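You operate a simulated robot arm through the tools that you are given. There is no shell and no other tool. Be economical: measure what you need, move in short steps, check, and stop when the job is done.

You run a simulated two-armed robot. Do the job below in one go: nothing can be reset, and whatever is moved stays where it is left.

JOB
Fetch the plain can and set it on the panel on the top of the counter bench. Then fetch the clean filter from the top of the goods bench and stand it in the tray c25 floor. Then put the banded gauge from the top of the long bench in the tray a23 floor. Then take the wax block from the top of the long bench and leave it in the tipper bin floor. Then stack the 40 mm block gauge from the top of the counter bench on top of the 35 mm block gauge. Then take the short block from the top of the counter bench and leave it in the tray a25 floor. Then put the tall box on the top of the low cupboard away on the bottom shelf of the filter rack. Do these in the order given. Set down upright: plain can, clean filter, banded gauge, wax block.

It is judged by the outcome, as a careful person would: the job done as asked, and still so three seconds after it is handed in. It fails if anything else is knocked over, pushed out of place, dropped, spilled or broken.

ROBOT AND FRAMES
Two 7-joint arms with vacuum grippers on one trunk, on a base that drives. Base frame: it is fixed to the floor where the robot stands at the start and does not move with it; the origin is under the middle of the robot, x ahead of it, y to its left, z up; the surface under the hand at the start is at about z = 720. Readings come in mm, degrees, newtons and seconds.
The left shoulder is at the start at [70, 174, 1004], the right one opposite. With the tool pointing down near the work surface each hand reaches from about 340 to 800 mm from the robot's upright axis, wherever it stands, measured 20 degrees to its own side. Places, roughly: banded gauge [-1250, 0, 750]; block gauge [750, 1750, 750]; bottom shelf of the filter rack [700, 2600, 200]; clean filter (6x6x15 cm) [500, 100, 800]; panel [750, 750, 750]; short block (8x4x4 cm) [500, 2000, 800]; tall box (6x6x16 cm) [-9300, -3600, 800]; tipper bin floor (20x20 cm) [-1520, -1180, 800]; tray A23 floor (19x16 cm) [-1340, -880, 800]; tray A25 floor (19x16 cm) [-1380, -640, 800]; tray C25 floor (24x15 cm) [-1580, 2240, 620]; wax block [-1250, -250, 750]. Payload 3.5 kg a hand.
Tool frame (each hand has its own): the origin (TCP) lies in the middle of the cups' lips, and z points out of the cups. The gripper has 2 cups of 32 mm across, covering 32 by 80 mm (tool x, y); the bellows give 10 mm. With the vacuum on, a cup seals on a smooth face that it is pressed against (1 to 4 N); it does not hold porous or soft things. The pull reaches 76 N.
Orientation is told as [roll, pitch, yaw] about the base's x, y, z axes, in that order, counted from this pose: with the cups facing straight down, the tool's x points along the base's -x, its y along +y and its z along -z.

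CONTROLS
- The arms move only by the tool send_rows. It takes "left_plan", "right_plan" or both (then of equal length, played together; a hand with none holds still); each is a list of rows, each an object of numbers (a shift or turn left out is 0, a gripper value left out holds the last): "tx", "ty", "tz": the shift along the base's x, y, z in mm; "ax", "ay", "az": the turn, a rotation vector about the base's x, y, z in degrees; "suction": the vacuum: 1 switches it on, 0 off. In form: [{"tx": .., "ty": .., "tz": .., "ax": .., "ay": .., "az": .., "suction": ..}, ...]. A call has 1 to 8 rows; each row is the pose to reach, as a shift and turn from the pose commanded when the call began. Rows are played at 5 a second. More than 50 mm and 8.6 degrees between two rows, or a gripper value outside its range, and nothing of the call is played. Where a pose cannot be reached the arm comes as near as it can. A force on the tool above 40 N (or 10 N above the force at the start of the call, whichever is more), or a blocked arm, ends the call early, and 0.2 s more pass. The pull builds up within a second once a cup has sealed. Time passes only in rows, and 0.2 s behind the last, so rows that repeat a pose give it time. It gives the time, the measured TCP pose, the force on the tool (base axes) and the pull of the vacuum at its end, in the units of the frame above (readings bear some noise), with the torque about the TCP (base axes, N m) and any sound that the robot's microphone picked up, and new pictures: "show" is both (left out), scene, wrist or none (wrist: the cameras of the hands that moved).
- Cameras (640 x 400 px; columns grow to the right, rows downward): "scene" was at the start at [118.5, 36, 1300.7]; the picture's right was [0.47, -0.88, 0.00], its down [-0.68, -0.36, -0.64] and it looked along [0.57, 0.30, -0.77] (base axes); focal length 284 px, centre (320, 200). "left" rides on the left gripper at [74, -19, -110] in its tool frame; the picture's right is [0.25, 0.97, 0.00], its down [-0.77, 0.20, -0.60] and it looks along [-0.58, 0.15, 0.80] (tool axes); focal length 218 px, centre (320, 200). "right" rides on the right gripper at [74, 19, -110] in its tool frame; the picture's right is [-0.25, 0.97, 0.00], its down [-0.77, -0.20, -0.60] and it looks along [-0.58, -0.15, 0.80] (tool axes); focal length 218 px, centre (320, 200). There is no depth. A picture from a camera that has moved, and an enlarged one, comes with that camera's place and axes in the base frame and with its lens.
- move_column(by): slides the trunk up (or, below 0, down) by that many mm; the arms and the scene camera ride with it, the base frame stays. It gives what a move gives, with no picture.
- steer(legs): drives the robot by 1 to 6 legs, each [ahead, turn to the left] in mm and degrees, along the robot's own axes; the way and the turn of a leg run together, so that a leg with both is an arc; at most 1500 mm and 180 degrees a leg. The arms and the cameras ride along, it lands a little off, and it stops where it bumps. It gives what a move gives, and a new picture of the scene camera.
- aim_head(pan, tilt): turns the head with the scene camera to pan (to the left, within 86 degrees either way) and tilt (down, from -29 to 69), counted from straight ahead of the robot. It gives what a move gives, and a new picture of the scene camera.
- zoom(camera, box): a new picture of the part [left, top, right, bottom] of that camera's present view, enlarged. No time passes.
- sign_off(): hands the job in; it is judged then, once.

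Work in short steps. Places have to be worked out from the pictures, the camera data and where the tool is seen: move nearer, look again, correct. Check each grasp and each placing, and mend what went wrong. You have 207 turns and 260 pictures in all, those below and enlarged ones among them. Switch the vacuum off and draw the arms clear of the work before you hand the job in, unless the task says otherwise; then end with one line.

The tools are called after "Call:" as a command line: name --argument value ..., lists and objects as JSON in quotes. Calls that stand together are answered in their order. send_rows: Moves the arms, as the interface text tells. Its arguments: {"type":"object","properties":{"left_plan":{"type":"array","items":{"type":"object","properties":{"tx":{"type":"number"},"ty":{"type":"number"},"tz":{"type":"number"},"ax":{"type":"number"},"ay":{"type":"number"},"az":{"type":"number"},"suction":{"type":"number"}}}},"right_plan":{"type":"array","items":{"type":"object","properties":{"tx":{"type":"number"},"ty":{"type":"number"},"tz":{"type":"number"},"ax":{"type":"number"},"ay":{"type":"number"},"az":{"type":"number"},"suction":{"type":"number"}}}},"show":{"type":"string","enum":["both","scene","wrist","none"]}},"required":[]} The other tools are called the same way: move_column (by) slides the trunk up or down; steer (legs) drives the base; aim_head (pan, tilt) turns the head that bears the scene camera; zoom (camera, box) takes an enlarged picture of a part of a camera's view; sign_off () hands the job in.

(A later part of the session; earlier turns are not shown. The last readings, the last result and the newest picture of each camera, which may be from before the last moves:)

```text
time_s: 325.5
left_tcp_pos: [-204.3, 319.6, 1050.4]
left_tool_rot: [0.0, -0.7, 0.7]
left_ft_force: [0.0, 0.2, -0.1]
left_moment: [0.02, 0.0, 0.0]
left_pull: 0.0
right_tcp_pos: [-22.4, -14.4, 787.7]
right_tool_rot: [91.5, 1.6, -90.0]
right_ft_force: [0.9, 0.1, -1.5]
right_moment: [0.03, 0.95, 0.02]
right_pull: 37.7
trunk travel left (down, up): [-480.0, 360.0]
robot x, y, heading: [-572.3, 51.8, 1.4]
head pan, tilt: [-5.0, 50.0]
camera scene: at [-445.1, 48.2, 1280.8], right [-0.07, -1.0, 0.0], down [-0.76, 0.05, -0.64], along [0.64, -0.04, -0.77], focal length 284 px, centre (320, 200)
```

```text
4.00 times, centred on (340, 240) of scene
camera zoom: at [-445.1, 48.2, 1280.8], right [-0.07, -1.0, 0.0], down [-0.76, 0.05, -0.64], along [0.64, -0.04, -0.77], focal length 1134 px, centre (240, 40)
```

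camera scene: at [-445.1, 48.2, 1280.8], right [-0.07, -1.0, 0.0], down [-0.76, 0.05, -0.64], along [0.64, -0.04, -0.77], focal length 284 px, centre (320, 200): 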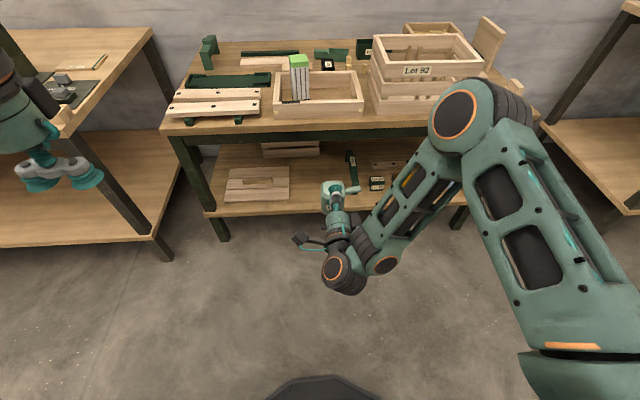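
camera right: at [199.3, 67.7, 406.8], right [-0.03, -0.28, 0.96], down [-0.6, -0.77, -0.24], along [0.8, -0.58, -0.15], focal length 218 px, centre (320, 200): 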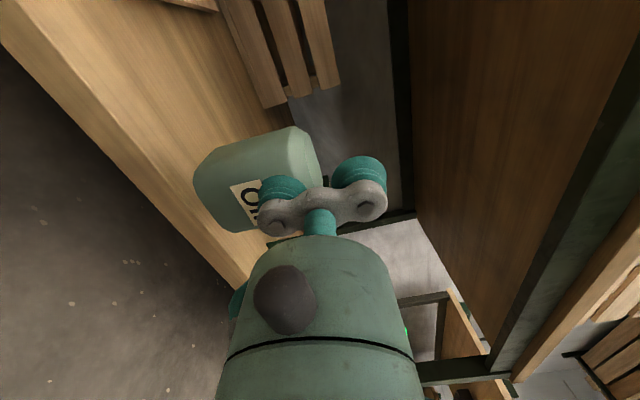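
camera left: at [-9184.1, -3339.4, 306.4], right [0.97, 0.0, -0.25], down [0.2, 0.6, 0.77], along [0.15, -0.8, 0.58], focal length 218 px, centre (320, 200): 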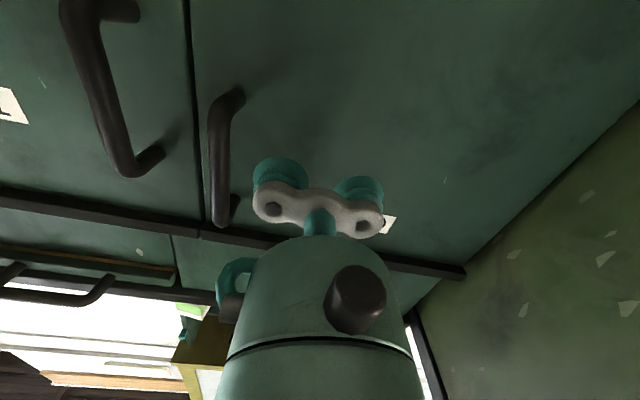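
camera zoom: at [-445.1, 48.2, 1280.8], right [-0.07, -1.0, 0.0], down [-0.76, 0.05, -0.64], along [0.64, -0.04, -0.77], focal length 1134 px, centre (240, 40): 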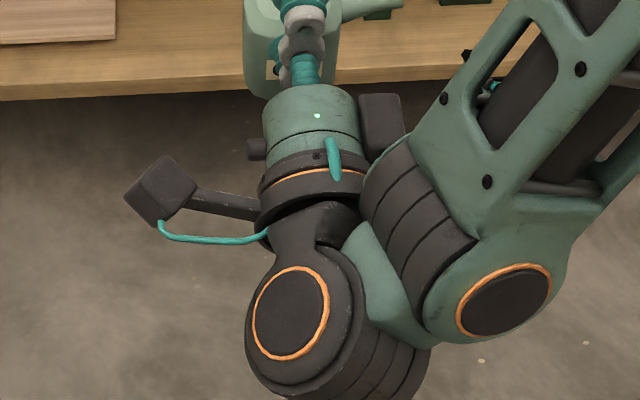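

Call:
zoom --camera "scene" --box '[300, 165, 372, 215]'

```text
8.00 times, centred on (336, 190) of scene
camera zoom: at [-445.1, 48.2, 1280.8], right [-0.07, -1.0, 0.0], down [-0.76, 0.05, -0.64], along [0.64, -0.04, -0.77], focal length 2268 px, centre (192, 280)
```

zoom: 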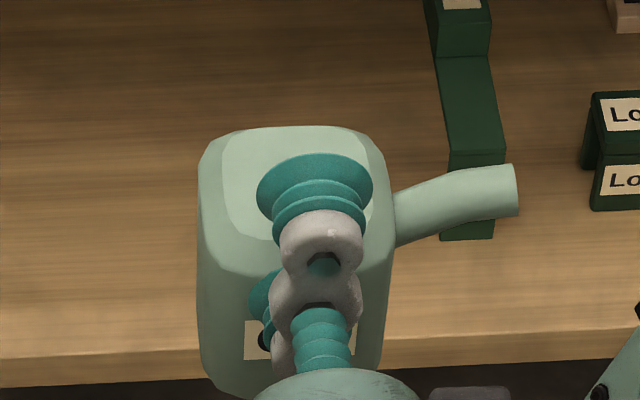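

Can top ≈ z 790, centred about [3, -12]. I bring the left hand above it (its -y cup over the can's centre).

Call:
send_rows --left_plan '[{"tx": 26, "ty": -38, "tz": -5}, {"tx": 52, "ty": -77, "tz": -10}, {"tx": 78, "ty": -115, "tz": -15}, {"tx": 105, "ty": -154, "tz": -20}, {"tx": 131, "ty": -192, "tz": -25}, {"tx": 157, "ty": -231, "tz": -30}, {"tx": 183, "ty": -269, "tz": -35}, {"tx": 209, "ty": -307, "tz": -40}]' --show "none"

Call:
send_rows --left_plan '[{"tz": -40}, {"tz": -80}, {"tz": -120}, {"tz": -150}, {"tz": -170}]'

```text
time_s: 327.3
left_tcp_pos: [10.6, 21.9, 1023.3]
left_tool_rot: [-1.8, -1.2, 1.7]
left_ft_force: [-0.6, 0.0, 0.4]
left_moment: [-0.03, -0.01, -0.01]
left_pull: 0.1
right_tcp_pos: [-22.2, -13.1, 788.1]
right_tool_rot: [91.5, 1.4, -90.1]
right_ft_force: [0.2, -0.1, -1.4]
right_moment: [0.01, 0.95, 0.05]
right_pull: 37.7
trunk travel left (down, up): [-480.0, 360.0]
robot x, y, heading: [-571.8, 52.8, 1.5]
head pan, tilt: [-5.0, 50.0]
```

```text
time_s: 328.5
left_tcp_pos: [5.1, 13.7, 839.6]
left_tool_rot: [0.1, -0.7, 0.8]
left_ft_force: [1.6, -0.1, 0.6]
left_moment: [0.03, 0.04, 0.02]
left_pull: 0.0
right_tcp_pos: [-22.4, -13.3, 789.5]
right_tool_rot: [91.4, 1.6, -90.2]
right_ft_force: [0.3, 0.7, -1.5]
right_moment: [0.0, 0.94, 0.06]
right_pull: 37.9
trunk travel left (down, up): [-480.0, 360.0]
robot x, y, heading: [-572.2, 55.7, 1.0]
head pan, tilt: [-5.0, 50.0]
camera scene: at [-444.7, 47.8, 1280.7], right [-0.07, -1.0, 0.0], down [-0.76, 0.05, -0.64], along [0.64, -0.04, -0.77], focal length 284 px, centre (320, 200)
camera left: at [-69.3, -8.4, 950.4], right [-0.27, 0.96, 0.0], down [0.76, 0.21, 0.61], along [0.59, 0.16, -0.79], focal length 218 px, centre (320, 200)
```

scene: 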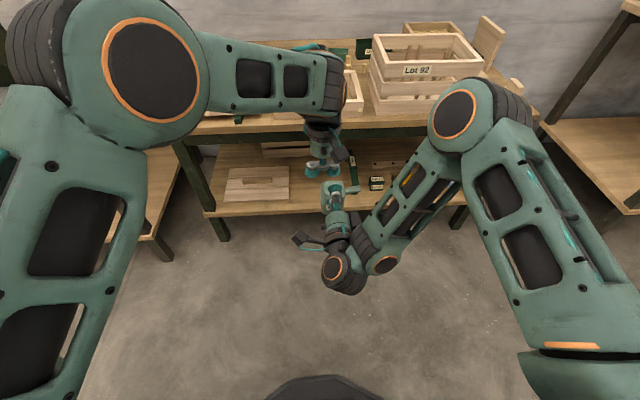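
left: 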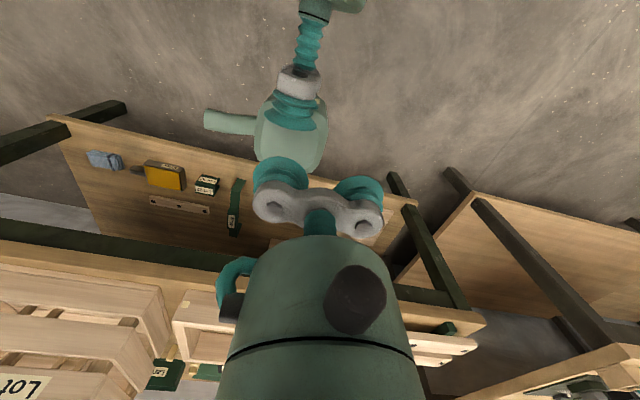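

Aligned well. I descend with vacuum on in small steps.

Call:
send_rows --left_plan '[{"tz": -25, "suction": 1}, {"tz": -38}, {"tz": -43}, {"tz": -47}, {"tz": -51}, {"tz": -55}, {"tz": -58}, {"tz": -58}]' --show "wrist"

```text
time_s: 330.3
left_tcp_pos: [4.5, 12.4, 783.6]
left_tool_rot: [-0.1, -0.9, 0.8]
left_ft_force: [-2.4, 3.3, 11.9]
left_moment: [-1.24, 0.24, -0.13]
left_pull: 37.9
right_tcp_pos: [-22.4, -13.9, 786.9]
right_tool_rot: [91.4, 1.4, -90.1]
right_ft_force: [2.2, -3.1, -12.8]
right_moment: [0.02, 1.02, 0.05]
right_pull: 37.6
trunk travel left (down, up): [-480.0, 360.0]
robot x, y, heading: [-571.4, 50.1, 1.2]
head pan, tilt: [-5.0, 50.0]
camera left: at [-69.7, -7.6, 893.5], right [-0.27, 0.96, 0.0], down [0.76, 0.21, 0.62], along [0.59, 0.16, -0.79], focal length 218 px, centre (320, 200)
```

left: 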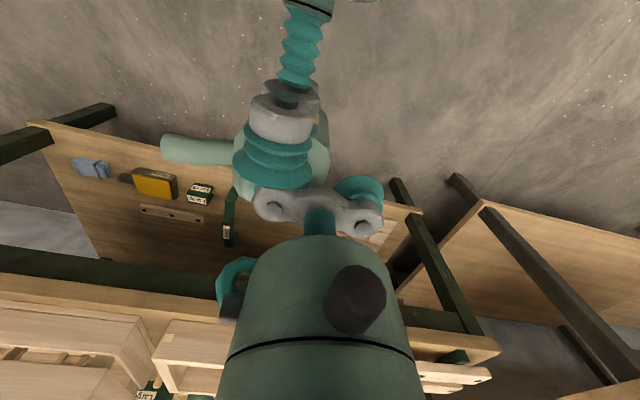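

Left sealed too. I release the right hand and draw it back.

Call:
send_rows --right_plan '[{"suction": 0}, {"suction": 0}, {"tx": -10}, {"tx": -30}, {"tx": -60}, {"tx": -90}, {"tx": -120, "ty": -20}, {"tx": -140, "ty": -60}]' --show "scene"

```text
time_s: 332.1
left_tcp_pos: [3.3, 11.9, 785.6]
left_tool_rot: [0.2, -0.9, 0.7]
left_ft_force: [-0.2, -0.1, 0.7]
left_moment: [-0.85, -0.02, 0.0]
left_pull: 37.7
right_tcp_pos: [-78.3, -80.5, 817.9]
right_tool_rot: [91.5, 1.6, -89.9]
right_ft_force: [-0.1, -0.3, 0.2]
right_moment: [0.02, -0.01, 0.02]
right_pull: 0.0
right hand out of reach, approached as far as the arm can: row 5, 6, 7, 8
trunk travel left (down, up): [-480.0, 360.0]
robot x, y, heading: [-570.3, 53.0, 1.2]
head pan, tilt: [-5.0, 50.0]
camera scene: at [-448.1, 46.1, 1281.0], right [-0.07, -1.0, 0.0], down [-0.76, 0.05, -0.64], along [0.64, -0.04, -0.76], focal length 284 px, centre (320, 200)
```

scene: 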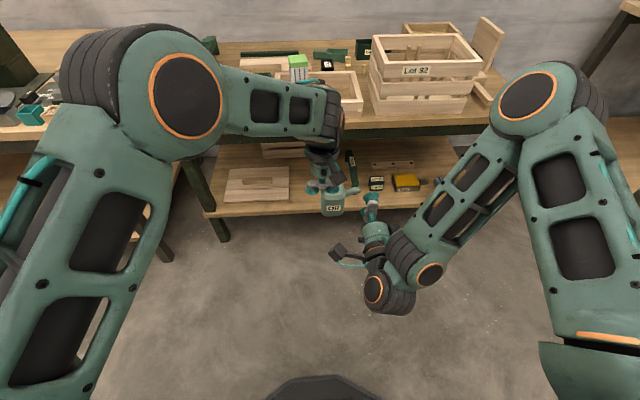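

The can hangs from the left hand. I fold the right hand back to pointing down and lift the can.

Call:
send_rows --right_plan '[{"ax": -4.9, "ay": 4.9, "az": 4.9, "tz": 10, "ty": -12}, {"ax": -9.8, "ay": 9.8, "az": 9.8, "tz": 20, "ty": -24}, {"ax": -14.7, "ay": 14.7, "az": 14.7, "tz": 30, "ty": -36}, {"ax": -19.6, "ay": 19.6, "az": 19.6, "tz": 40, "ty": -48}, {"ax": -24.5, "ay": 24.5, "az": 24.5, "tz": 50, "ty": -60}, {"ax": -29.4, "ay": 29.4, "az": 29.4, "tz": 60, "ty": -72}, {"ax": -34.3, "ay": 34.3, "az": 34.3, "tz": 70, "ty": -84}, {"ax": -39.2, "ay": 39.2, "az": 39.2, "tz": 80, "ty": -96}]' --left_plan '[{"tz": 20}, {"tz": 40}, {"tz": 60}, {"tz": 80, "ty": 20}, {"tz": 100, "ty": 40}, {"tz": 120, "ty": 60}, {"tz": 140, "ty": 80}, {"tz": 160, "ty": 100}]' --show "none"

Call:
send_rows --right_plan '[{"ax": -4.3, "ay": 4.3, "az": 4.3, "tz": 10, "ty": -10}, {"ax": -8.6, "ay": 8.6, "az": 8.6, "tz": 20, "ty": -20}, {"ax": -12.9, "ay": 12.9, "az": 12.9, "tz": 30, "ty": -30}, {"ax": -17.2, "ay": 17.2, "az": 17.2, "tz": 40, "ty": -40}, {"ax": -21.5, "ay": 21.5, "az": 21.5, "tz": 50, "ty": -50}, {"ax": -25.8, "ay": 25.8, "az": 25.8, "tz": 60, "ty": -60}, {"ax": -30.1, "ay": 30.1, "az": 30.1, "tz": 70, "ty": -70}]' --show "scene"

```text
time_s: 333.4
left_tcp_pos: [6.4, 55.0, 886.6]
left_tool_rot: [0.1, -0.7, 0.9]
left_ft_force: [-0.8, -0.9, -1.7]
left_moment: [-0.85, 0.05, 0.02]
left_pull: 37.5
right_tcp_pos: [-71.3, -185.2, 823.6]
right_tool_rot: [61.6, -23.8, -59.6]
right_ft_force: [163.5, 5.1, -180.7]
right_moment: [-6.71, -17.87, -6.52]
right_pull: 0.1
right hand out of reach, approached as far as the arm can: row 2, 3, 4, 5, 6
trunk travel left (down, up): [-480.0, 360.0]
robot x, y, heading: [-570.1, 53.6, 1.0]
head pan, tilt: [-5.0, 50.0]
stopped in row 6 (right hand): the force on the tool passed its limit at 526 N (the readings are from after the stop); the commanded pose is now the measured one
```

```text
time_s: 333.6
left_tcp_pos: [5.2, 58.1, 886.9]
left_tool_rot: [-0.2, -0.7, 0.8]
left_ft_force: [-0.4, 0.5, -0.3]
left_moment: [-0.85, -0.03, 0.0]
left_pull: 38.1
right_tcp_pos: [-71.0, -186.2, 826.7]
right_tool_rot: [61.2, -25.2, -59.7]
right_ft_force: [67.9, -4.0, -74.8]
right_moment: [-2.6, -7.46, -1.95]
right_pull: 0.1
right hand out of reach, approached as far as the arm can: row 1
trunk travel left (down, up): [-480.0, 360.0]
robot x, y, heading: [-574.1, 52.8, 1.1]
head pan, tilt: [-5.0, 50.0]
stopped in row 1 (right hand): the force on the tool passed its limit at 373 N (the readings are from after the stop); the commanded pose is now the measured one
camera scene: at [-445.3, 49.1, 1280.8], right [-0.07, -1.0, 0.0], down [-0.76, 0.05, -0.64], along [0.64, -0.04, -0.77], focal length 284 px, centre (320, 200)
```

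scene: 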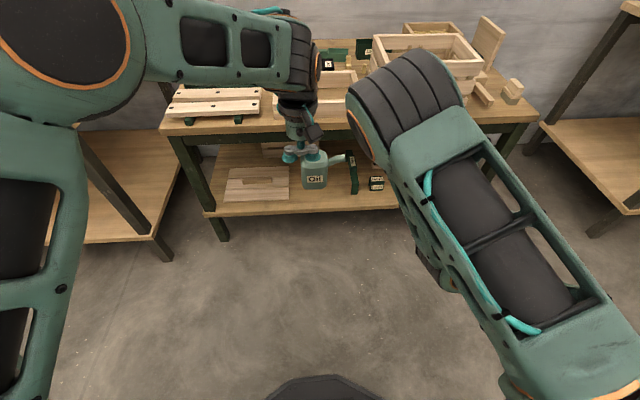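

The right hand is cramped against its own arm. I move it outward (away from the body), keeping orientation.

Call:
send_rows --right_plan '[{"tx": 20, "tz": -20}, {"tx": 45, "tz": -45}, {"tx": 75, "tz": -75, "ty": -10}, {"tx": 105, "tz": -105, "ty": -30}, {"tx": 135, "tz": -130, "ty": -50}]' --show "none"

Call:
zoom --camera "right" --box '[0, 0, 640, 400]'

```text
time_s: 333.9
left_tcp_pos: [6.0, 55.8, 886.0]
left_tool_rot: [0.0, -0.6, 0.7]
left_ft_force: [-0.1, 0.0, -1.5]
left_moment: [-0.82, -0.03, 0.02]
left_pull: 37.4
right_tcp_pos: [-67.3, -187.3, 822.7]
right_tool_rot: [61.0, -25.7, -59.3]
right_ft_force: [30.7, -1.3, -30.6]
right_moment: [-1.11, -3.06, -0.96]
right_pull: 0.1
trunk travel left (down, up): [-480.0, 360.0]
robot x, y, heading: [-572.9, 52.7, 1.0]
head pan, tilt: [-5.0, 50.0]
stopped in row 1 (right hand): the force on the tool passed its limit at 151 N (the readings are from after the stop); the commanded pose is now the measured one
```

```text
1.00 times, centred on (320, 200) of right (not enlarged: the box is as wide or as high as the picture)
camera zoom: at [-192.0, -149.7, 854.0], right [0.33, 0.36, 0.87], down [-0.21, -0.87, 0.44], along [0.92, -0.33, -0.21], focal length 218 px, centre (320, 200)
```

zoom: 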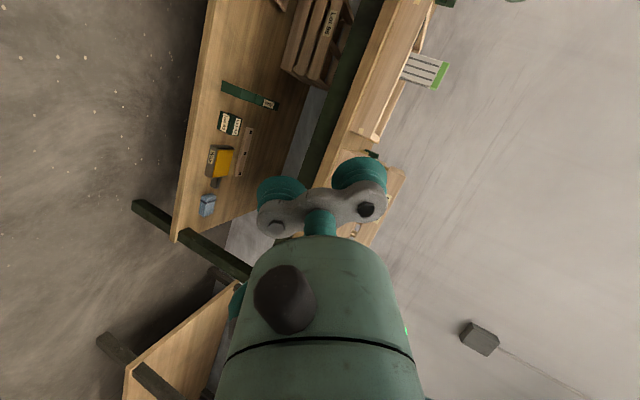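

Force is easing; I continue outward.

Call:
send_rows --right_plan '[{"tx": 10, "tz": -10}, {"tx": 25, "tz": -30}, {"tx": 50, "tz": -55}, {"tx": 80, "tz": -80, "ty": -10}, {"tx": 110, "tz": -105, "ty": -30}, {"tx": 135, "tz": -130, "ty": -50}]' --show "none"

```text
time_s: 334.2
left_tcp_pos: [5.8, 56.6, 886.6]
left_tool_rot: [0.1, -0.6, 0.8]
left_ft_force: [0.5, 1.2, -1.8]
left_moment: [-0.88, 0.01, 0.01]
left_pull: 37.5
right_tcp_pos: [-66.3, -188.7, 820.3]
right_tool_rot: [60.9, -26.3, -59.2]
right_ft_force: [20.9, 0.9, -15.7]
right_moment: [-0.61, -1.34, -0.82]
right_pull: 0.1
trunk travel left (down, up): [-480.0, 360.0]
robot x, y, heading: [-570.7, 52.0, 1.4]
head pan, tilt: [-5.0, 50.0]
stopped in row 1 (right hand): the force on the tool passed its limit at 83 N (the readings are from after the stop); the commanded pose is now the measured one
```

Call:
send_rows --right_plan '[{"tx": 8, "tz": -8, "ax": 2, "ay": -2, "az": -2}, {"tx": 20, "tz": -20, "ax": 4, "ay": -4, "az": -4}, {"tx": 45, "tz": -40, "ax": 6, "ay": -6, "az": -6}, {"tx": 75, "tz": -65, "ax": 6, "ay": -6, "az": -6}, {"tx": 105, "tz": -90, "ty": -20, "ax": 6, "ay": -6, "az": -6}]' --show "none"

```text
time_s: 335.4
left_tcp_pos: [4.8, 56.2, 885.2]
left_tool_rot: [0.0, -0.7, 0.8]
left_ft_force: [0.2, -0.1, -1.7]
left_moment: [-0.88, 0.0, -0.03]
left_pull: 38.2
right_tcp_pos: [20.2, -213.6, 728.1]
right_tool_rot: [69.9, -23.5, -68.9]
right_ft_force: [0.7, -1.0, -0.5]
right_moment: [-0.03, -0.02, 0.03]
right_pull: 0.1
right hand out of reach, approached as far as the arm can: row 4, 5
trunk travel left (down, up): [-480.0, 360.0]
robot x, y, heading: [-572.6, 52.5, 1.1]
head pan, tilt: [-5.0, 50.0]
```

Free again. I move the left hand (can) away to the left, then raise and rotate the right hand along the path it came.

Call:
send_rows --left_plan '[{"ty": 40, "tz": 10}, {"ty": 80, "tz": 20}, {"ty": 120, "tz": 40}, {"ty": 160, "tz": 60}, {"ty": 200, "tz": 80}, {"ty": 220, "tz": 100}]' --right_plan '[{"tz": 20, "tx": 0}, {"tz": 45, "ty": 5}, {"tz": 70, "ty": 15}, {"tz": 100, "ty": 25}, {"tz": 130, "ty": 35, "tx": -5}, {"tz": 160, "ty": 45, "tx": -10}]' --show "none"

Call:
send_rows --right_plan '[{"ax": -4, "ay": 4, "az": 4, "tz": 12, "tx": -3}, {"ax": -8, "ay": 8, "az": 8, "tz": 24, "tx": -6}, {"ax": -12, "ay": 12, "az": 12, "tz": 36, "tx": -9}, {"ax": -16, "ay": 16, "az": 16, "tz": 48, "tx": -12}, {"ax": -20, "ay": 20, "az": 20, "tz": 60, "tx": -15}, {"ax": -24, "ay": 24, "az": 24, "tz": 72, "tx": -15}, {"ax": -28, "ay": 28, "az": 28, "tz": 84, "tx": -15}]' --show "none"

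```text
time_s: 336.8
left_tcp_pos: [3.4, 275.2, 987.1]
left_tool_rot: [0.0, -0.7, 0.8]
left_ft_force: [-0.3, 0.1, -1.1]
left_moment: [-0.87, -0.01, -0.01]
left_pull: 37.8
right_tcp_pos: [-30.8, -197.6, 858.7]
right_tool_rot: [70.1, -23.3, -69.1]
right_ft_force: [0.1, 0.8, 0.7]
right_moment: [0.01, 0.04, 0.01]
right_pull: 0.0
right hand out of reach, approached as far as the arm can: row 1, 2, 3, 4, 5, 6
trunk travel left (down, up): [-480.0, 360.0]
robot x, y, heading: [-573.7, 51.5, 1.0]
head pan, tilt: [-5.0, 50.0]
```

```text
time_s: 337.1
left_tcp_pos: [4.8, 277.2, 987.1]
left_tool_rot: [0.0, -0.6, 0.7]
left_ft_force: [0.0, 0.0, -1.3]
left_moment: [-0.81, -0.01, 0.01]
left_pull: 38.1
right_tcp_pos: [-35.9, -208.8, 862.2]
right_tool_rot: [68.6, -24.3, -68.1]
right_ft_force: [47.4, -0.6, -19.8]
right_moment: [-0.96, -1.01, -2.32]
right_pull: 0.1
right hand out of reach, approached as far as the arm can: row 1
trunk travel left (down, up): [-480.0, 360.0]
robot x, y, heading: [-570.3, 55.9, 1.1]
head pan, tilt: [-5.0, 50.0]
stopped in row 1 (right hand): the force on the tool passed its limit at 211 N (the readings are from after the stop); the commanded pose is now the measured one
```

I return the right hand first to the known good forward pose.

Call:
send_rows --right_plan '[{"tx": 15, "tz": -15, "ax": 3, "ay": -3, "az": -3}, {"tx": 35, "tz": -35, "ax": 6, "ay": -6, "az": -6}, {"tx": 50, "tz": -55, "ty": 25, "ax": 9, "ay": -9, "az": -9}, {"tx": 50, "tz": -70, "ty": 60, "ax": 12, "ay": -12, "az": -12}, {"tx": 50, "tz": -80, "ty": 95, "ax": 15, "ay": -15, "az": -15}, {"tx": 45, "tz": -85, "ty": 130, "ax": 18, "ay": -18, "az": -18}]' --show "none"

```text
time_s: 338.5
left_tcp_pos: [5.0, 276.5, 987.3]
left_tool_rot: [0.0, -0.6, 0.8]
left_ft_force: [-0.6, 0.3, -0.8]
left_moment: [-0.85, 0.01, -0.01]
left_pull: 38.1
right_tcp_pos: [8.7, -77.1, 776.0]
right_tool_rot: [90.1, -9.4, -92.7]
right_ft_force: [-0.8, -0.6, 0.5]
right_moment: [-0.01, 0.02, -0.01]
right_pull: 0.1
trunk travel left (down, up): [-480.0, 360.0]
robot x, y, heading: [-576.1, 53.5, 1.2]
head pan, tilt: [-5.0, 50.0]
```

Now reverse exactly the path used before.

Call:
send_rows --right_plan '[{"ax": -4.3, "ay": 4.3, "az": 4.3, "tz": 25, "tx": -14, "ty": -5}, {"ax": -8.6, "ay": 8.6, "az": 8.6, "tz": 52, "tx": -28, "ty": -10}, {"ax": -12.9, "ay": 12.9, "az": 12.9, "tz": 80, "tx": -42, "ty": -18}, {"ax": -17.2, "ay": 17.2, "az": 17.2, "tz": 108, "tx": -56, "ty": -26}, {"ax": -21.5, "ay": 21.5, "az": 21.5, "tz": 136, "tx": -70, "ty": -34}, {"ax": -25.8, "ay": 25.8, "az": 25.8, "tz": 164, "tx": -84, "ty": -42}, {"ax": -30.1, "ay": 30.1, "az": 30.1, "tz": 185, "tx": -98, "ty": -48}]' --show "none"

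```text
time_s: 340.1
left_tcp_pos: [6.6, 277.2, 986.3]
left_tool_rot: [0.1, -0.6, 0.7]
left_ft_force: [0.4, 1.2, -2.1]
left_moment: [-0.89, 0.0, 0.01]
left_pull: 38.1
right_tcp_pos: [-69.3, -92.2, 900.8]
right_tool_rot: [57.0, -15.0, -65.8]
right_ft_force: [2.3, -6.4, 6.2]
right_moment: [0.14, 0.48, 0.59]
right_pull: 0.2
right hand out of reach, approached as far as the arm can: row 4, 5, 6, 7
trunk travel left (down, up): [-480.0, 360.0]
robot x, y, heading: [-576.8, 50.7, 1.1]
head pan, tilt: [-5.0, 50.0]
```

Call:
send_rows --right_plan '[{"tz": 20, "ax": -3, "ay": 3, "az": 3}, {"tz": 45, "ax": -7, "ay": 7, "az": 7}, {"tz": 70, "ax": -11, "ay": 11, "az": 11}, {"tz": 90, "ax": -15, "ay": 15, "az": 15}, {"tz": 105, "ax": -19.5, "ay": 19.5, "az": 19.5, "ty": -10}, {"tz": 115, "ax": -24, "ay": 24, "az": 24, "ty": -20}, {"tz": 125, "ax": -28, "ay": 28, "az": 28, "ty": -30}, {"tz": 130, "ax": -32, "ay": 32, "az": 32, "ty": -40}]' --show "scene"

```text
time_s: 341.9
left_tcp_pos: [6.0, 276.2, 986.4]
left_tool_rot: [0.0, -0.5, 0.9]
left_ft_force: [-0.1, 0.4, -1.8]
left_moment: [-0.87, 0.0, -0.01]
left_pull: 38.1
right_tcp_pos: [-153.7, -141.9, 706.3]
right_tool_rot: [9.8, -25.4, -5.6]
right_ft_force: [-0.2, 0.4, 0.4]
right_moment: [0.07, 0.0, 0.02]
right_pull: 0.0
right hand out of reach, approached as far as the arm can: row 1, 2, 3, 4, 5, 6, 7, 8
trunk travel left (down, up): [-480.0, 360.0]
robot x, y, heading: [-572.6, 50.7, 1.1]
head pan, tilt: [-5.0, 50.0]
camera scene: at [-444.9, 48.2, 1280.8], right [-0.07, -1.0, 0.0], down [-0.76, 0.05, -0.64], along [0.64, -0.04, -0.77], focal length 284 px, centre (320, 200)
```

scene: 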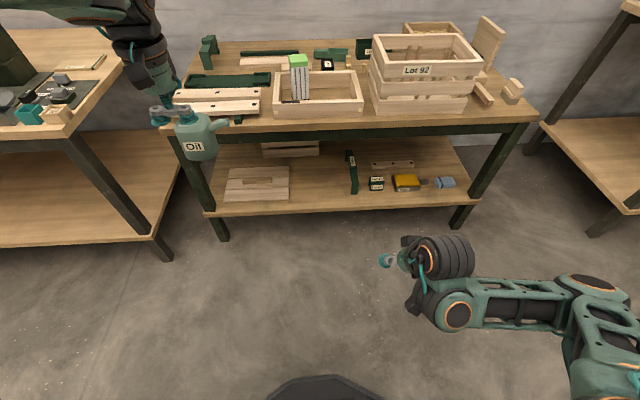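

Call:
send_rows --right_plan '[{"tz": 0}, {"tx": 20, "tz": -20}, {"tx": 50, "tz": -40}]' --show "scene"

```text
time_s: 342.7
left_tcp_pos: [5.6, 277.4, 986.1]
left_tool_rot: [0.0, -0.5, 0.8]
left_ft_force: [-0.2, -0.2, -0.9]
left_moment: [-0.86, 0.0, -0.02]
left_pull: 37.9
right_tcp_pos: [-138.9, -116.6, 687.0]
right_tool_rot: [9.6, -25.6, -5.9]
right_ft_force: [-0.5, -0.1, 0.3]
right_moment: [0.01, 0.02, -0.01]
right_pull: 0.1
right hand out of reach, approached as far as the arm can: row 2, 3
trunk travel left (down, up): [-480.0, 360.0]
robot x, y, heading: [-572.7, 51.5, 1.0]
head pan, tilt: [-5.0, 50.0]
camera scene: at [-444.9, 48.0, 1280.7], right [-0.07, -1.0, 0.0], down [-0.76, 0.05, -0.64], along [0.64, -0.04, -0.77], focal length 284 px, centre (320, 200)
```

scene: 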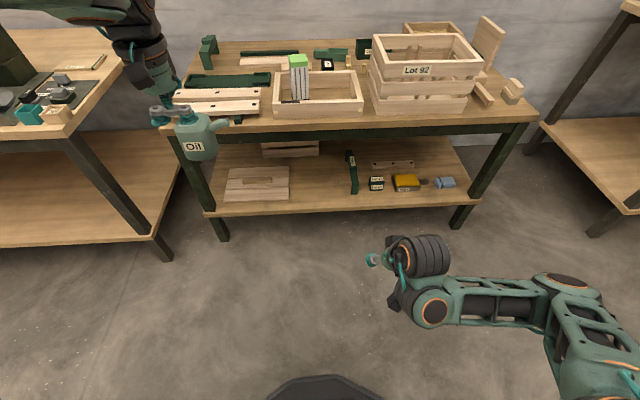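

The right arm is in a low-elbow posture. I back up for room, then extend it outward to the right while levelling.

Call:
steer --legs '[[-200, 0]]'

Call:
send_rows --right_plan '[{"ax": 0.5, "ay": 5, "tx": 35, "ty": -20}, {"ax": 1, "ay": 10, "tx": 70, "ty": -45}, {"ax": 1.5, "ay": 15, "tx": 105, "ty": -75}, {"ax": 2, "ay": 20, "tx": 140, "ty": -105}, {"ax": 2.5, "ay": 25, "tx": 170, "ty": -140}, {"ax": 2.5, "ay": 25, "tx": 200, "ty": -175}, {"ax": 2.5, "ay": 25, "tx": 225, "ty": -215, "tz": 10}, {"ax": 2.5, "ay": 25, "tx": 250, "ty": -255, "tz": 20}]' --show "scene"

```text
time_s: 344.1
left_tcp_pos: [-125.7, 271.9, 987.9]
left_tool_rot: [0.0, -0.7, 0.7]
left_ft_force: [0.4, 0.5, -2.4]
left_moment: [-0.85, 0.03, 0.01]
left_pull: 37.2
right_tcp_pos: [-271.3, -120.0, 685.8]
right_tool_rot: [9.7, -25.5, -6.0]
right_ft_force: [1.0, 0.0, 0.3]
right_moment: [-0.01, -0.01, 0.0]
right_pull: 0.1
trunk travel left (down, up): [-480.0, 360.0]
robot x, y, heading: [-704.0, 50.9, 1.1]
head pan, tilt: [-5.0, 50.0]
stopped in leg 1: the robot was blocked; the commanded pose is now the measured one
camera scene: at [-575.4, 44.5, 1280.5], right [-0.07, -1.0, 0.0], down [-0.77, 0.05, -0.64], along [0.64, -0.04, -0.77], focal length 284 px, centre (320, 200)
```

scene: 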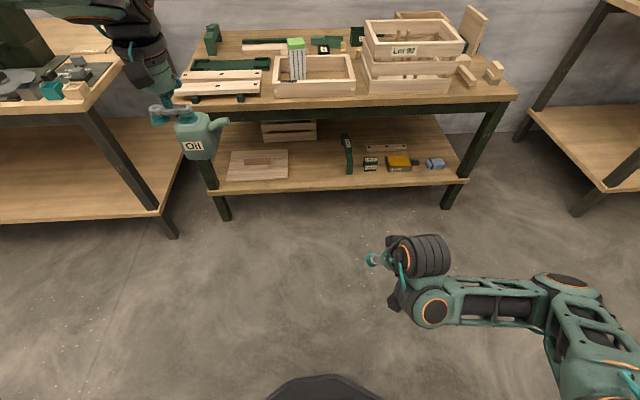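

```text
time_s: 345.9
left_tcp_pos: [-127.8, 272.1, 990.5]
left_tool_rot: [0.0, -0.8, 0.7]
left_ft_force: [0.9, -0.2, -1.4]
left_moment: [-0.86, 0.0, 0.01]
left_pull: 37.6
right_tcp_pos: [-380.2, -173.4, 625.8]
right_tool_rot: [7.4, -9.5, -9.0]
right_ft_force: [-0.7, 0.3, -0.4]
right_moment: [0.01, 0.0, 0.0]
right_pull: 0.1
right hand out of reach, approached as far as the arm can: row 1, 2, 3, 4, 5, 6, 7, 8
trunk travel left (down, up): [-480.0, 360.0]
robot x, y, heading: [-704.9, 48.7, 1.1]
head pan, tilt: [-5.0, 50.0]
camera scene: at [-578.4, 43.6, 1280.8], right [-0.07, -1.0, 0.0], down [-0.76, 0.05, -0.64], along [0.64, -0.04, -0.77], focal length 284 px, centre (320, 200)
```

scene: 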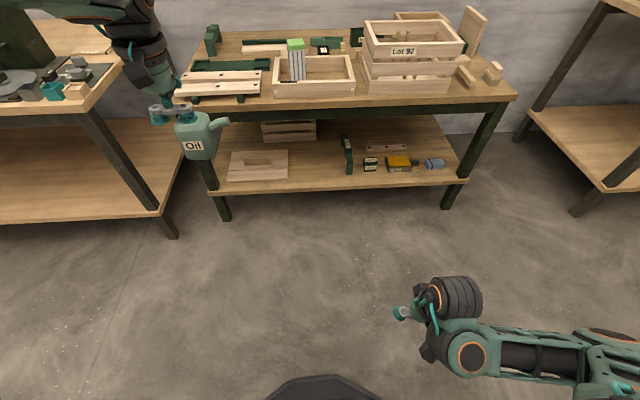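

The right hand is nearly pointing down now. I try moving it forward and right without rotation.

Call:
send_rows --right_plan '[{"tx": 30, "ty": -10, "tz": 10}, {"tx": 60, "ty": -25, "tz": 30}, {"tx": 90, "ty": -45, "tz": 55}, {"tx": 120, "ty": -65, "tz": 80}, {"tx": 150, "ty": -85, "tz": 110}, {"tx": 180, "ty": -105, "tz": 140}]' --show "scene"

```text
time_s: 347.3
left_tcp_pos: [-127.7, 272.4, 988.1]
left_tool_rot: [0.0, -0.7, 0.7]
left_ft_force: [-0.5, 0.1, -1.2]
left_moment: [-0.89, -0.01, 0.01]
left_pull: 37.8
right_tcp_pos: [-378.7, -173.0, 624.7]
right_tool_rot: [7.3, -9.5, -9.0]
right_ft_force: [0.1, 0.8, 0.2]
right_moment: [0.0, -0.02, 0.0]
right_pull: 0.0
right hand out of reach, approached as far as the arm can: row 1, 2, 3, 4, 5, 6
trunk travel left (down, up): [-480.0, 360.0]
robot x, y, heading: [-705.3, 48.8, 1.1]
head pan, tilt: [-5.0, 50.0]
camera scene: at [-577.6, 44.7, 1280.7], right [-0.07, -1.0, 0.0], down [-0.76, 0.05, -0.64], along [0.64, -0.04, -0.77], focal length 284 px, centre (320, 200)
```

scene: 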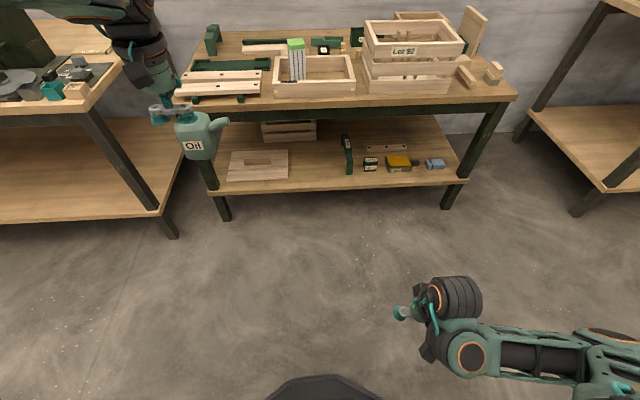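

The commanded target had run beyond reach; I bring it back to a reachable place.

Call:
send_rows --right_plan '[{"tx": -40, "ty": 20}, {"tx": -80, "ty": 40}, {"tx": -120, "ty": 60}, {"tx": -160, "ty": 80}, {"tx": -200, "ty": 100}, {"tx": -240, "ty": 120}, {"tx": -280, "ty": 140}, {"tx": -280, "ty": 160}]' --show "scene"

```text
time_s: 349.0
left_tcp_pos: [-126.8, 272.3, 989.3]
left_tool_rot: [0.0, -0.8, 0.7]
left_ft_force: [-1.1, -0.4, -1.0]
left_moment: [-0.88, -0.01, 0.05]
left_pull: 37.3
right_tcp_pos: [-645.6, -18.2, 576.9]
right_tool_rot: [6.6, -10.9, -10.4]
right_ft_force: [15.9, -7.4, 4.6]
right_moment: [0.79, 2.03, 0.4]
right_pull: 0.1
right hand out of reach, approached as far as the arm can: row 1, 2, 3, 4, 5, 6, 7, 8
trunk travel left (down, up): [-480.0, 360.0]
robot x, y, heading: [-703.9, 53.2, 0.8]
head pan, tilt: [-5.0, 50.0]
stopped in row 8 (right hand): the force on the tool passed its limit at 57 N (the readings are from after the stop); the commanded pose is now the measured one
camera scene: at [-576.3, 44.2, 1280.8], right [-0.07, -1.0, 0.0], down [-0.76, 0.05, -0.64], along [0.64, -0.04, -0.77], focal length 284 px, centre (320, 200)
```

scene: 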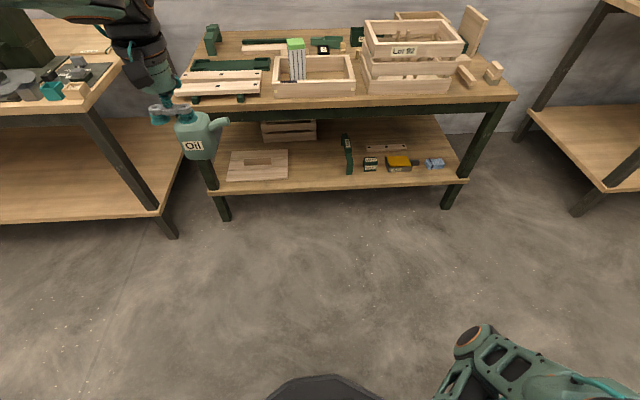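

I look at the right arm's posture.

Call:
aim_head --pan -35 --tilt 62

```text
time_s: 349.9
left_tcp_pos: [-126.0, 271.2, 987.7]
left_tool_rot: [-0.1, -0.8, 0.6]
left_ft_force: [0.3, -0.3, -2.0]
left_moment: [-0.89, -0.03, 0.0]
left_pull: 37.8
right_tcp_pos: [-645.7, -19.3, 577.1]
right_tool_rot: [6.6, -11.0, -10.4]
right_ft_force: [12.5, -3.9, -3.0]
right_moment: [0.29, 0.88, 0.15]
right_pull: 0.2
trunk travel left (down, up): [-480.0, 360.0]
robot x, y, heading: [-704.5, 44.0, 1.2]
head pan, tilt: [-35.0, 62.0]
camera scene: at [-599.8, 13.7, 1265.7], right [-0.56, -0.83, 0.0], down [-0.73, 0.49, -0.47], along [0.39, -0.26, -0.88], focal length 284 px, centre (320, 200)
```

scene: 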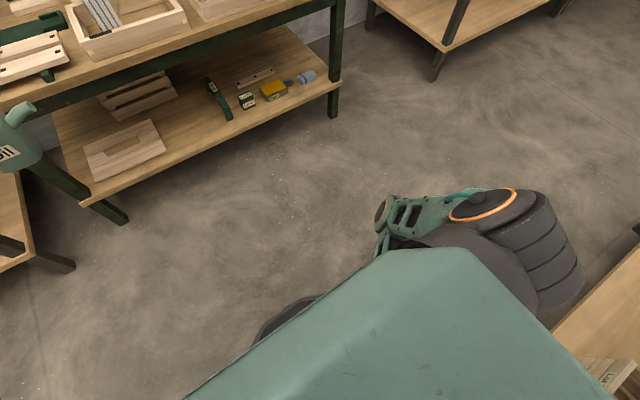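

The right arm is folded compactly by the body, elbow out right. One attempt to unfold it upward:

Call:
send_rows --right_plan '[{"tx": 20, "ty": -20, "tz": 20}, {"tx": 40, "ty": -40, "tz": 50}, {"tx": 60, "ty": -65, "tz": 85}, {"tx": 80, "ty": -90, "tz": 120}, {"tx": 100, "ty": -115, "tz": 155}, {"tx": 120, "ty": -140, "tz": 190}, {"tx": 140, "ty": -165, "tz": 225}, {"tx": 160, "ty": -190, "tz": 260}]' --show "scene"

```text
time_s: 351.7
left_tcp_pos: [-127.9, 272.5, 989.1]
left_tool_rot: [0.0, -0.9, 0.7]
left_ft_force: [0.9, 0.9, -0.8]
left_moment: [-0.88, -0.01, 0.01]
left_pull: 37.6
right_tcp_pos: [-376.9, -161.2, 627.1]
right_tool_rot: [6.6, -10.8, -10.4]
right_ft_force: [-0.4, 0.1, 0.1]
right_moment: [-0.01, -0.01, 0.01]
right_pull: 0.1
right hand out of reach, approached as far as the arm can: row 1, 2, 3, 4, 5, 6, 7, 8
trunk travel left (down, up): [-480.0, 360.0]
robot x, y, heading: [-706.6, 48.8, 0.9]
head pan, tilt: [-35.0, 62.0]
camera scene: at [-601.1, 14.9, 1265.9], right [-0.56, -0.83, 0.0], down [-0.73, 0.49, -0.47], along [0.39, -0.26, -0.88], focal length 284 px, centre (320, 200)
```

scene: 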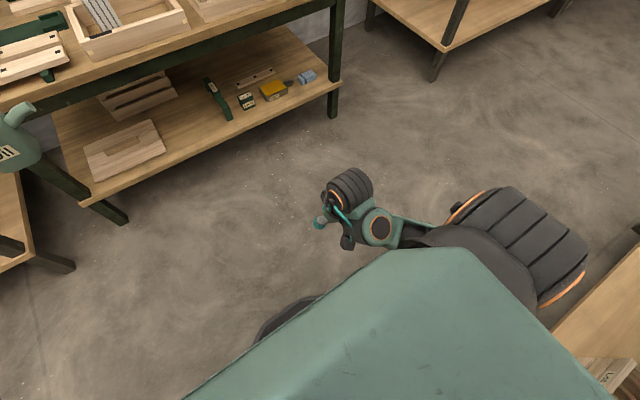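

I'll leave the right arm folded and do the rest with the left. I tuck it back near the body.

Call:
send_rows --right_plan '[{"tx": -45, "ty": 22, "tz": -8}, {"tx": -90, "ty": 45, "tz": -16}, {"tx": -135, "ty": 67, "tz": -24}, {"tx": -180, "ty": 90, "tz": -32}]' --show "scene"

Call:
aim_head --pan 30 --tilt 25

```text
refused: row 1 steps farther than a row can; nothing moved
```

```text
time_s: 353.1
left_tcp_pos: [-126.7, 272.1, 988.8]
left_tool_rot: [0.0, -0.9, 0.6]
left_ft_force: [-0.7, -0.7, -1.3]
left_moment: [-0.87, -0.02, -0.02]
left_pull: 37.4
right_tcp_pos: [-376.5, -162.0, 626.2]
right_tool_rot: [6.8, -10.9, -10.4]
right_ft_force: [-0.4, -0.8, -0.2]
right_moment: [0.01, -0.02, -0.01]
right_pull: 0.0
trunk travel left (down, up): [-480.0, 360.0]
robot x, y, heading: [-706.2, 49.1, 0.9]
head pan, tilt: [30.0, 25.0]
camera scene: at [-575.4, 97.5, 1318.2], right [0.51, -0.86, 0.0], down [-0.36, -0.22, -0.91], along [0.78, 0.47, -0.42], focal length 284 px, centre (320, 200)
```

scene: 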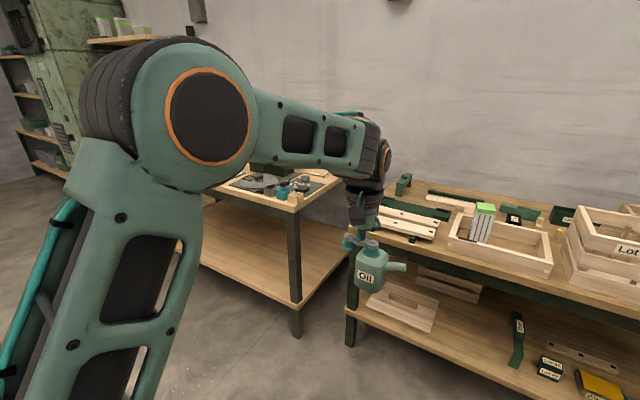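

I tuck the right hand in smaller steps, raise the trunk slightly, and drive to the counter bench.

Call:
send_rows --right_plan '[{"tx": -38, "ty": 19, "tz": -7}, {"tx": -76, "ty": 38, "tz": -14}, {"tx": -114, "ty": 57, "tz": -21}, {"tx": -152, "ty": 76, "tz": -28}, {"tx": -180, "ty": 90, "tz": -32}]' --show "none"

Call:
move_column --by 80

Call:
steer --legs '[[0, 42], [900, 0], [0, -43]]'

Call:
aim_head --pan 15 --tilt 45

```text
time_s: 354.3
left_tcp_pos: [-127.6, 272.2, 989.6]
left_tool_rot: [0.0, -0.9, 0.6]
left_ft_force: [-1.0, 0.8, -1.3]
left_moment: [-0.9, -0.02, -0.03]
left_pull: 37.7
right_tcp_pos: [-548.9, -51.6, 560.0]
right_tool_rot: [6.6, -11.0, -10.4]
right_ft_force: [-1.0, 0.5, -0.3]
right_moment: [0.0, 0.0, -0.02]
right_pull: 0.1
right hand out of reach, approached as far as the arm can: row 1, 2, 3, 4, 5
trunk travel left (down, up): [-480.0, 360.0]
robot x, y, heading: [-707.5, 50.0, 0.7]
head pan, tilt: [30.0, 25.0]
```

```text
time_s: 355.5
left_tcp_pos: [-127.2, 271.2, 1069.1]
left_tool_rot: [0.0, -0.8, 0.7]
left_ft_force: [1.4, -0.3, -1.6]
left_moment: [-0.88, 0.03, 0.02]
left_pull: 38.2
right_tcp_pos: [-550.1, -51.8, 640.0]
right_tool_rot: [6.8, -10.8, -10.4]
right_ft_force: [0.4, -0.3, 0.0]
right_moment: [-0.02, -0.02, 0.02]
right_pull: 0.2
trunk travel left (down, up): [-560.0, 280.0]
robot x, y, heading: [-704.5, 49.5, 1.0]
head pan, tilt: [30.0, 25.0]
```

```text
time_s: 362.0
left_tcp_pos: [220.1, 1207.9, 1071.1]
left_tool_rot: [0.0, -0.9, 42.6]
left_ft_force: [0.6, 0.3, -1.8]
left_moment: [-0.67, -0.58, 0.03]
left_pull: 37.6
right_tcp_pos: [114.6, 678.5, 639.1]
right_tool_rot: [6.5, -9.6, 31.5]
right_ft_force: [0.0, 0.6, 0.0]
right_moment: [-0.07, -0.01, 0.02]
right_pull: 0.0
trunk travel left (down, up): [-560.0, 280.0]
robot x, y, heading: [-56.6, 661.7, 42.2]
head pan, tilt: [30.0, 25.0]
stopped in leg 2: the robot was blocked; the commanded pose is now the measured one
camera scene: at [3.7, 776.4, 1399.0], right [0.95, -0.3, 0.0], down [-0.13, -0.4, -0.91], along [0.28, 0.86, -0.42], focal length 284 px, centre (320, 200)
```

scene: 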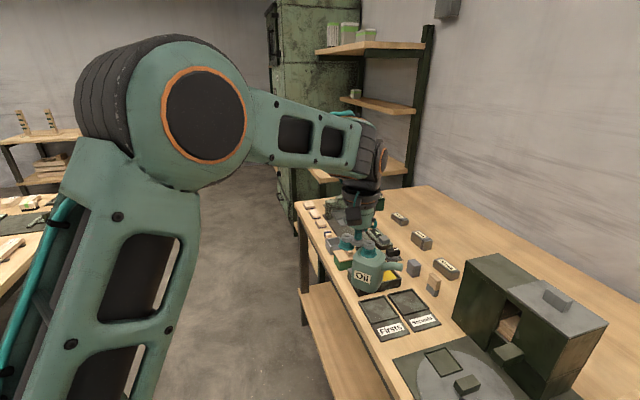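

```text
time_s: 362.8
left_tcp_pos: [219.6, 1208.2, 1071.9]
left_tool_rot: [0.0, -1.1, 42.7]
left_ft_force: [-0.3, 0.9, -1.8]
left_moment: [-0.64, -0.59, 0.01]
left_pull: 38.3
right_tcp_pos: [117.2, 677.8, 638.5]
right_tool_rot: [6.6, -9.7, 31.4]
right_ft_force: [-0.6, 0.1, 0.4]
right_moment: [0.0, -0.02, -0.02]
right_pull: 0.0
trunk travel left (down, up): [-560.0, 280.0]
robot x, y, heading: [-59.6, 662.1, 42.3]
head pan, tilt: [15.0, 45.0]
camera scene: at [18.4, 756.6, 1368.4], right [0.84, -0.54, 0.0], down [-0.38, -0.59, -0.71], along [0.38, 0.6, -0.7], focal length 284 px, centre (320, 200)
```

scene: 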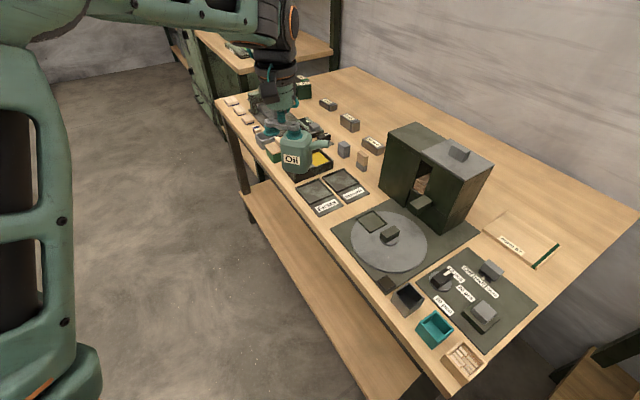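

Clear view: the panel spans about x 700–825, y 795–950, beside the tall counter machine. I'll turn the robot 45° right so the left shoulder comes forward, and keep the hand away from the machine.

Call:
steer --legs '[[-120, 0], [0, 48], [200, 0], [0, -135], [90, 0]]'

Call:
aim_head --pan 50 --tilt 40

```text
time_s: 366.5
left_tcp_pos: [-371.2, 1148.9, 1068.9]
left_tool_rot: [0.1, -0.8, 91.2]
left_ft_force: [0.8, -0.2, -1.7]
left_moment: [0.0, -0.81, -0.01]
left_pull: 37.7
right_tcp_pos: [-43.2, 717.3, 636.6]
right_tool_rot: [6.3, -9.2, 80.1]
right_ft_force: [0.1, -1.0, 0.3]
right_moment: [0.01, -0.02, 0.03]
right_pull: 0.1
trunk travel left (down, up): [-560.0, 280.0]
robot x, y, heading: [-147.0, 576.8, 90.5]
head pan, tilt: [15.0, 45.0]
stopped in leg 3: the robot was blocked; the commanded pose is now the measured one
camera scene: at [-166.1, 700.8, 1367.8], right [0.96, 0.27, 0.0], down [0.19, -0.68, -0.71], along [-0.19, 0.68, -0.71], focal length 284 px, centre (320, 200)
```

scene: 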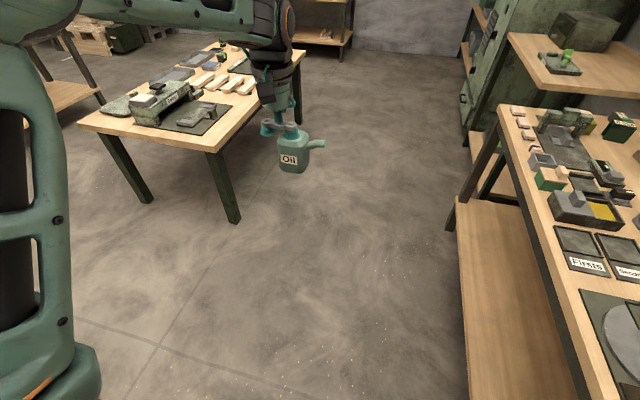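

```text
time_s: 367.5
left_tcp_pos: [-370.8, 1147.6, 1072.3]
left_tool_rot: [0.0, -1.1, 91.1]
left_ft_force: [0.1, -0.2, -1.3]
left_moment: [0.03, -0.86, -0.01]
left_pull: 38.2
right_tcp_pos: [-43.0, 716.4, 636.8]
right_tool_rot: [6.3, -9.5, 80.1]
right_ft_force: [-0.3, -0.1, 0.3]
right_moment: [-0.01, 0.02, -0.01]
right_pull: 0.1
trunk travel left (down, up): [-560.0, 280.0]
robot x, y, heading: [-146.8, 577.4, 90.5]
head pan, tilt: [50.0, 40.0]
camera scene: at [-209.0, 673.0, 1375.3], right [0.64, 0.77, 0.0], down [0.5, -0.4, -0.77], along [-0.59, 0.49, -0.64], focal length 284 px, centre (320, 200)
```

scene: 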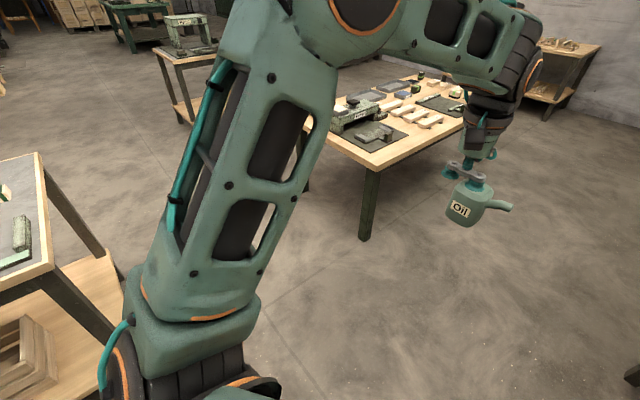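

The folded right elbow touched the bench front. I step away from the bench, get further back, then come in at the -45° heading with the right side away from it.

Call:
steer --legs '[[-100, 0], [0, 45], [300, 0], [0, -45], [300, 0], [0, -135]]'

Call:
aim_head --pan 45 --tilt 40

```text
time_s: 369.6
left_tcp_pos: [-500.7, 978.6, 1066.1]
left_tool_rot: [0.1, -0.6, 105.1]
left_ft_force: [0.7, 0.8, -2.1]
left_moment: [0.17, -0.84, -0.01]
left_pull: 37.5
right_tcp_pos: [-75.3, 631.5, 633.9]
right_tool_rot: [5.7, -8.3, 94.1]
right_ft_force: [0.3, 2.7, 0.5]
right_moment: [-0.18, 0.04, 0.03]
right_pull: 0.0
trunk travel left (down, up): [-560.0, 280.0]
robot x, y, heading: [-145.2, 470.1, 103.8]
head pan, tilt: [50.0, 40.0]
stopped in leg 2: the robot was blocked; the commanded pose is now the measured one
camera scene: at [-229.2, 558.5, 1375.1], right [0.44, 0.9, 0.0], down [0.58, -0.28, -0.77], along [-0.69, 0.34, -0.64], focal length 284 px, centre (320, 200)
```

scene: 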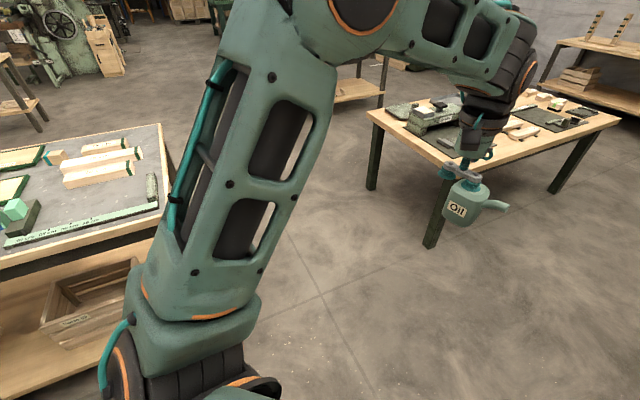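

```text
time_s: 370.3
left_tcp_pos: [-502.6, 979.2, 1066.5]
left_tool_rot: [0.0, -0.6, 105.0]
left_ft_force: [0.1, -0.5, -1.8]
left_moment: [0.22, -0.86, 0.01]
left_pull: 36.8
right_tcp_pos: [-75.6, 631.2, 634.6]
right_tool_rot: [5.7, -8.2, 94.2]
right_ft_force: [-0.2, 0.2, -1.3]
right_moment: [-0.03, 0.0, 0.0]
right_pull: 0.1
trunk travel left (down, up): [-560.0, 280.0]
robot x, y, heading: [-146.2, 473.5, 104.1]
head pan, tilt: [45.0, 40.0]
camera scene: at [-227.7, 564.9, 1374.9], right [0.52, 0.86, 0.0], down [0.55, -0.33, -0.77], along [-0.66, 0.4, -0.64], focal length 284 px, centre (320, 200)
```

scene: 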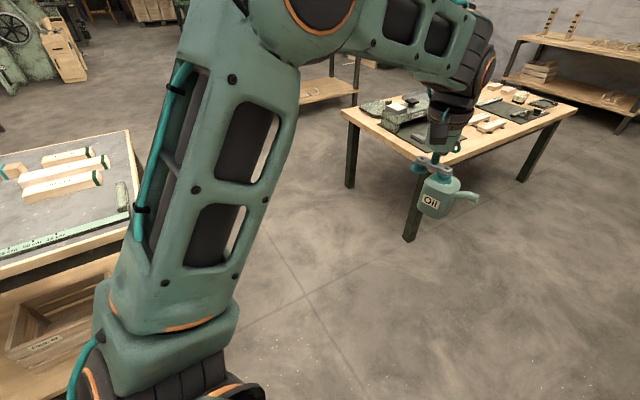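

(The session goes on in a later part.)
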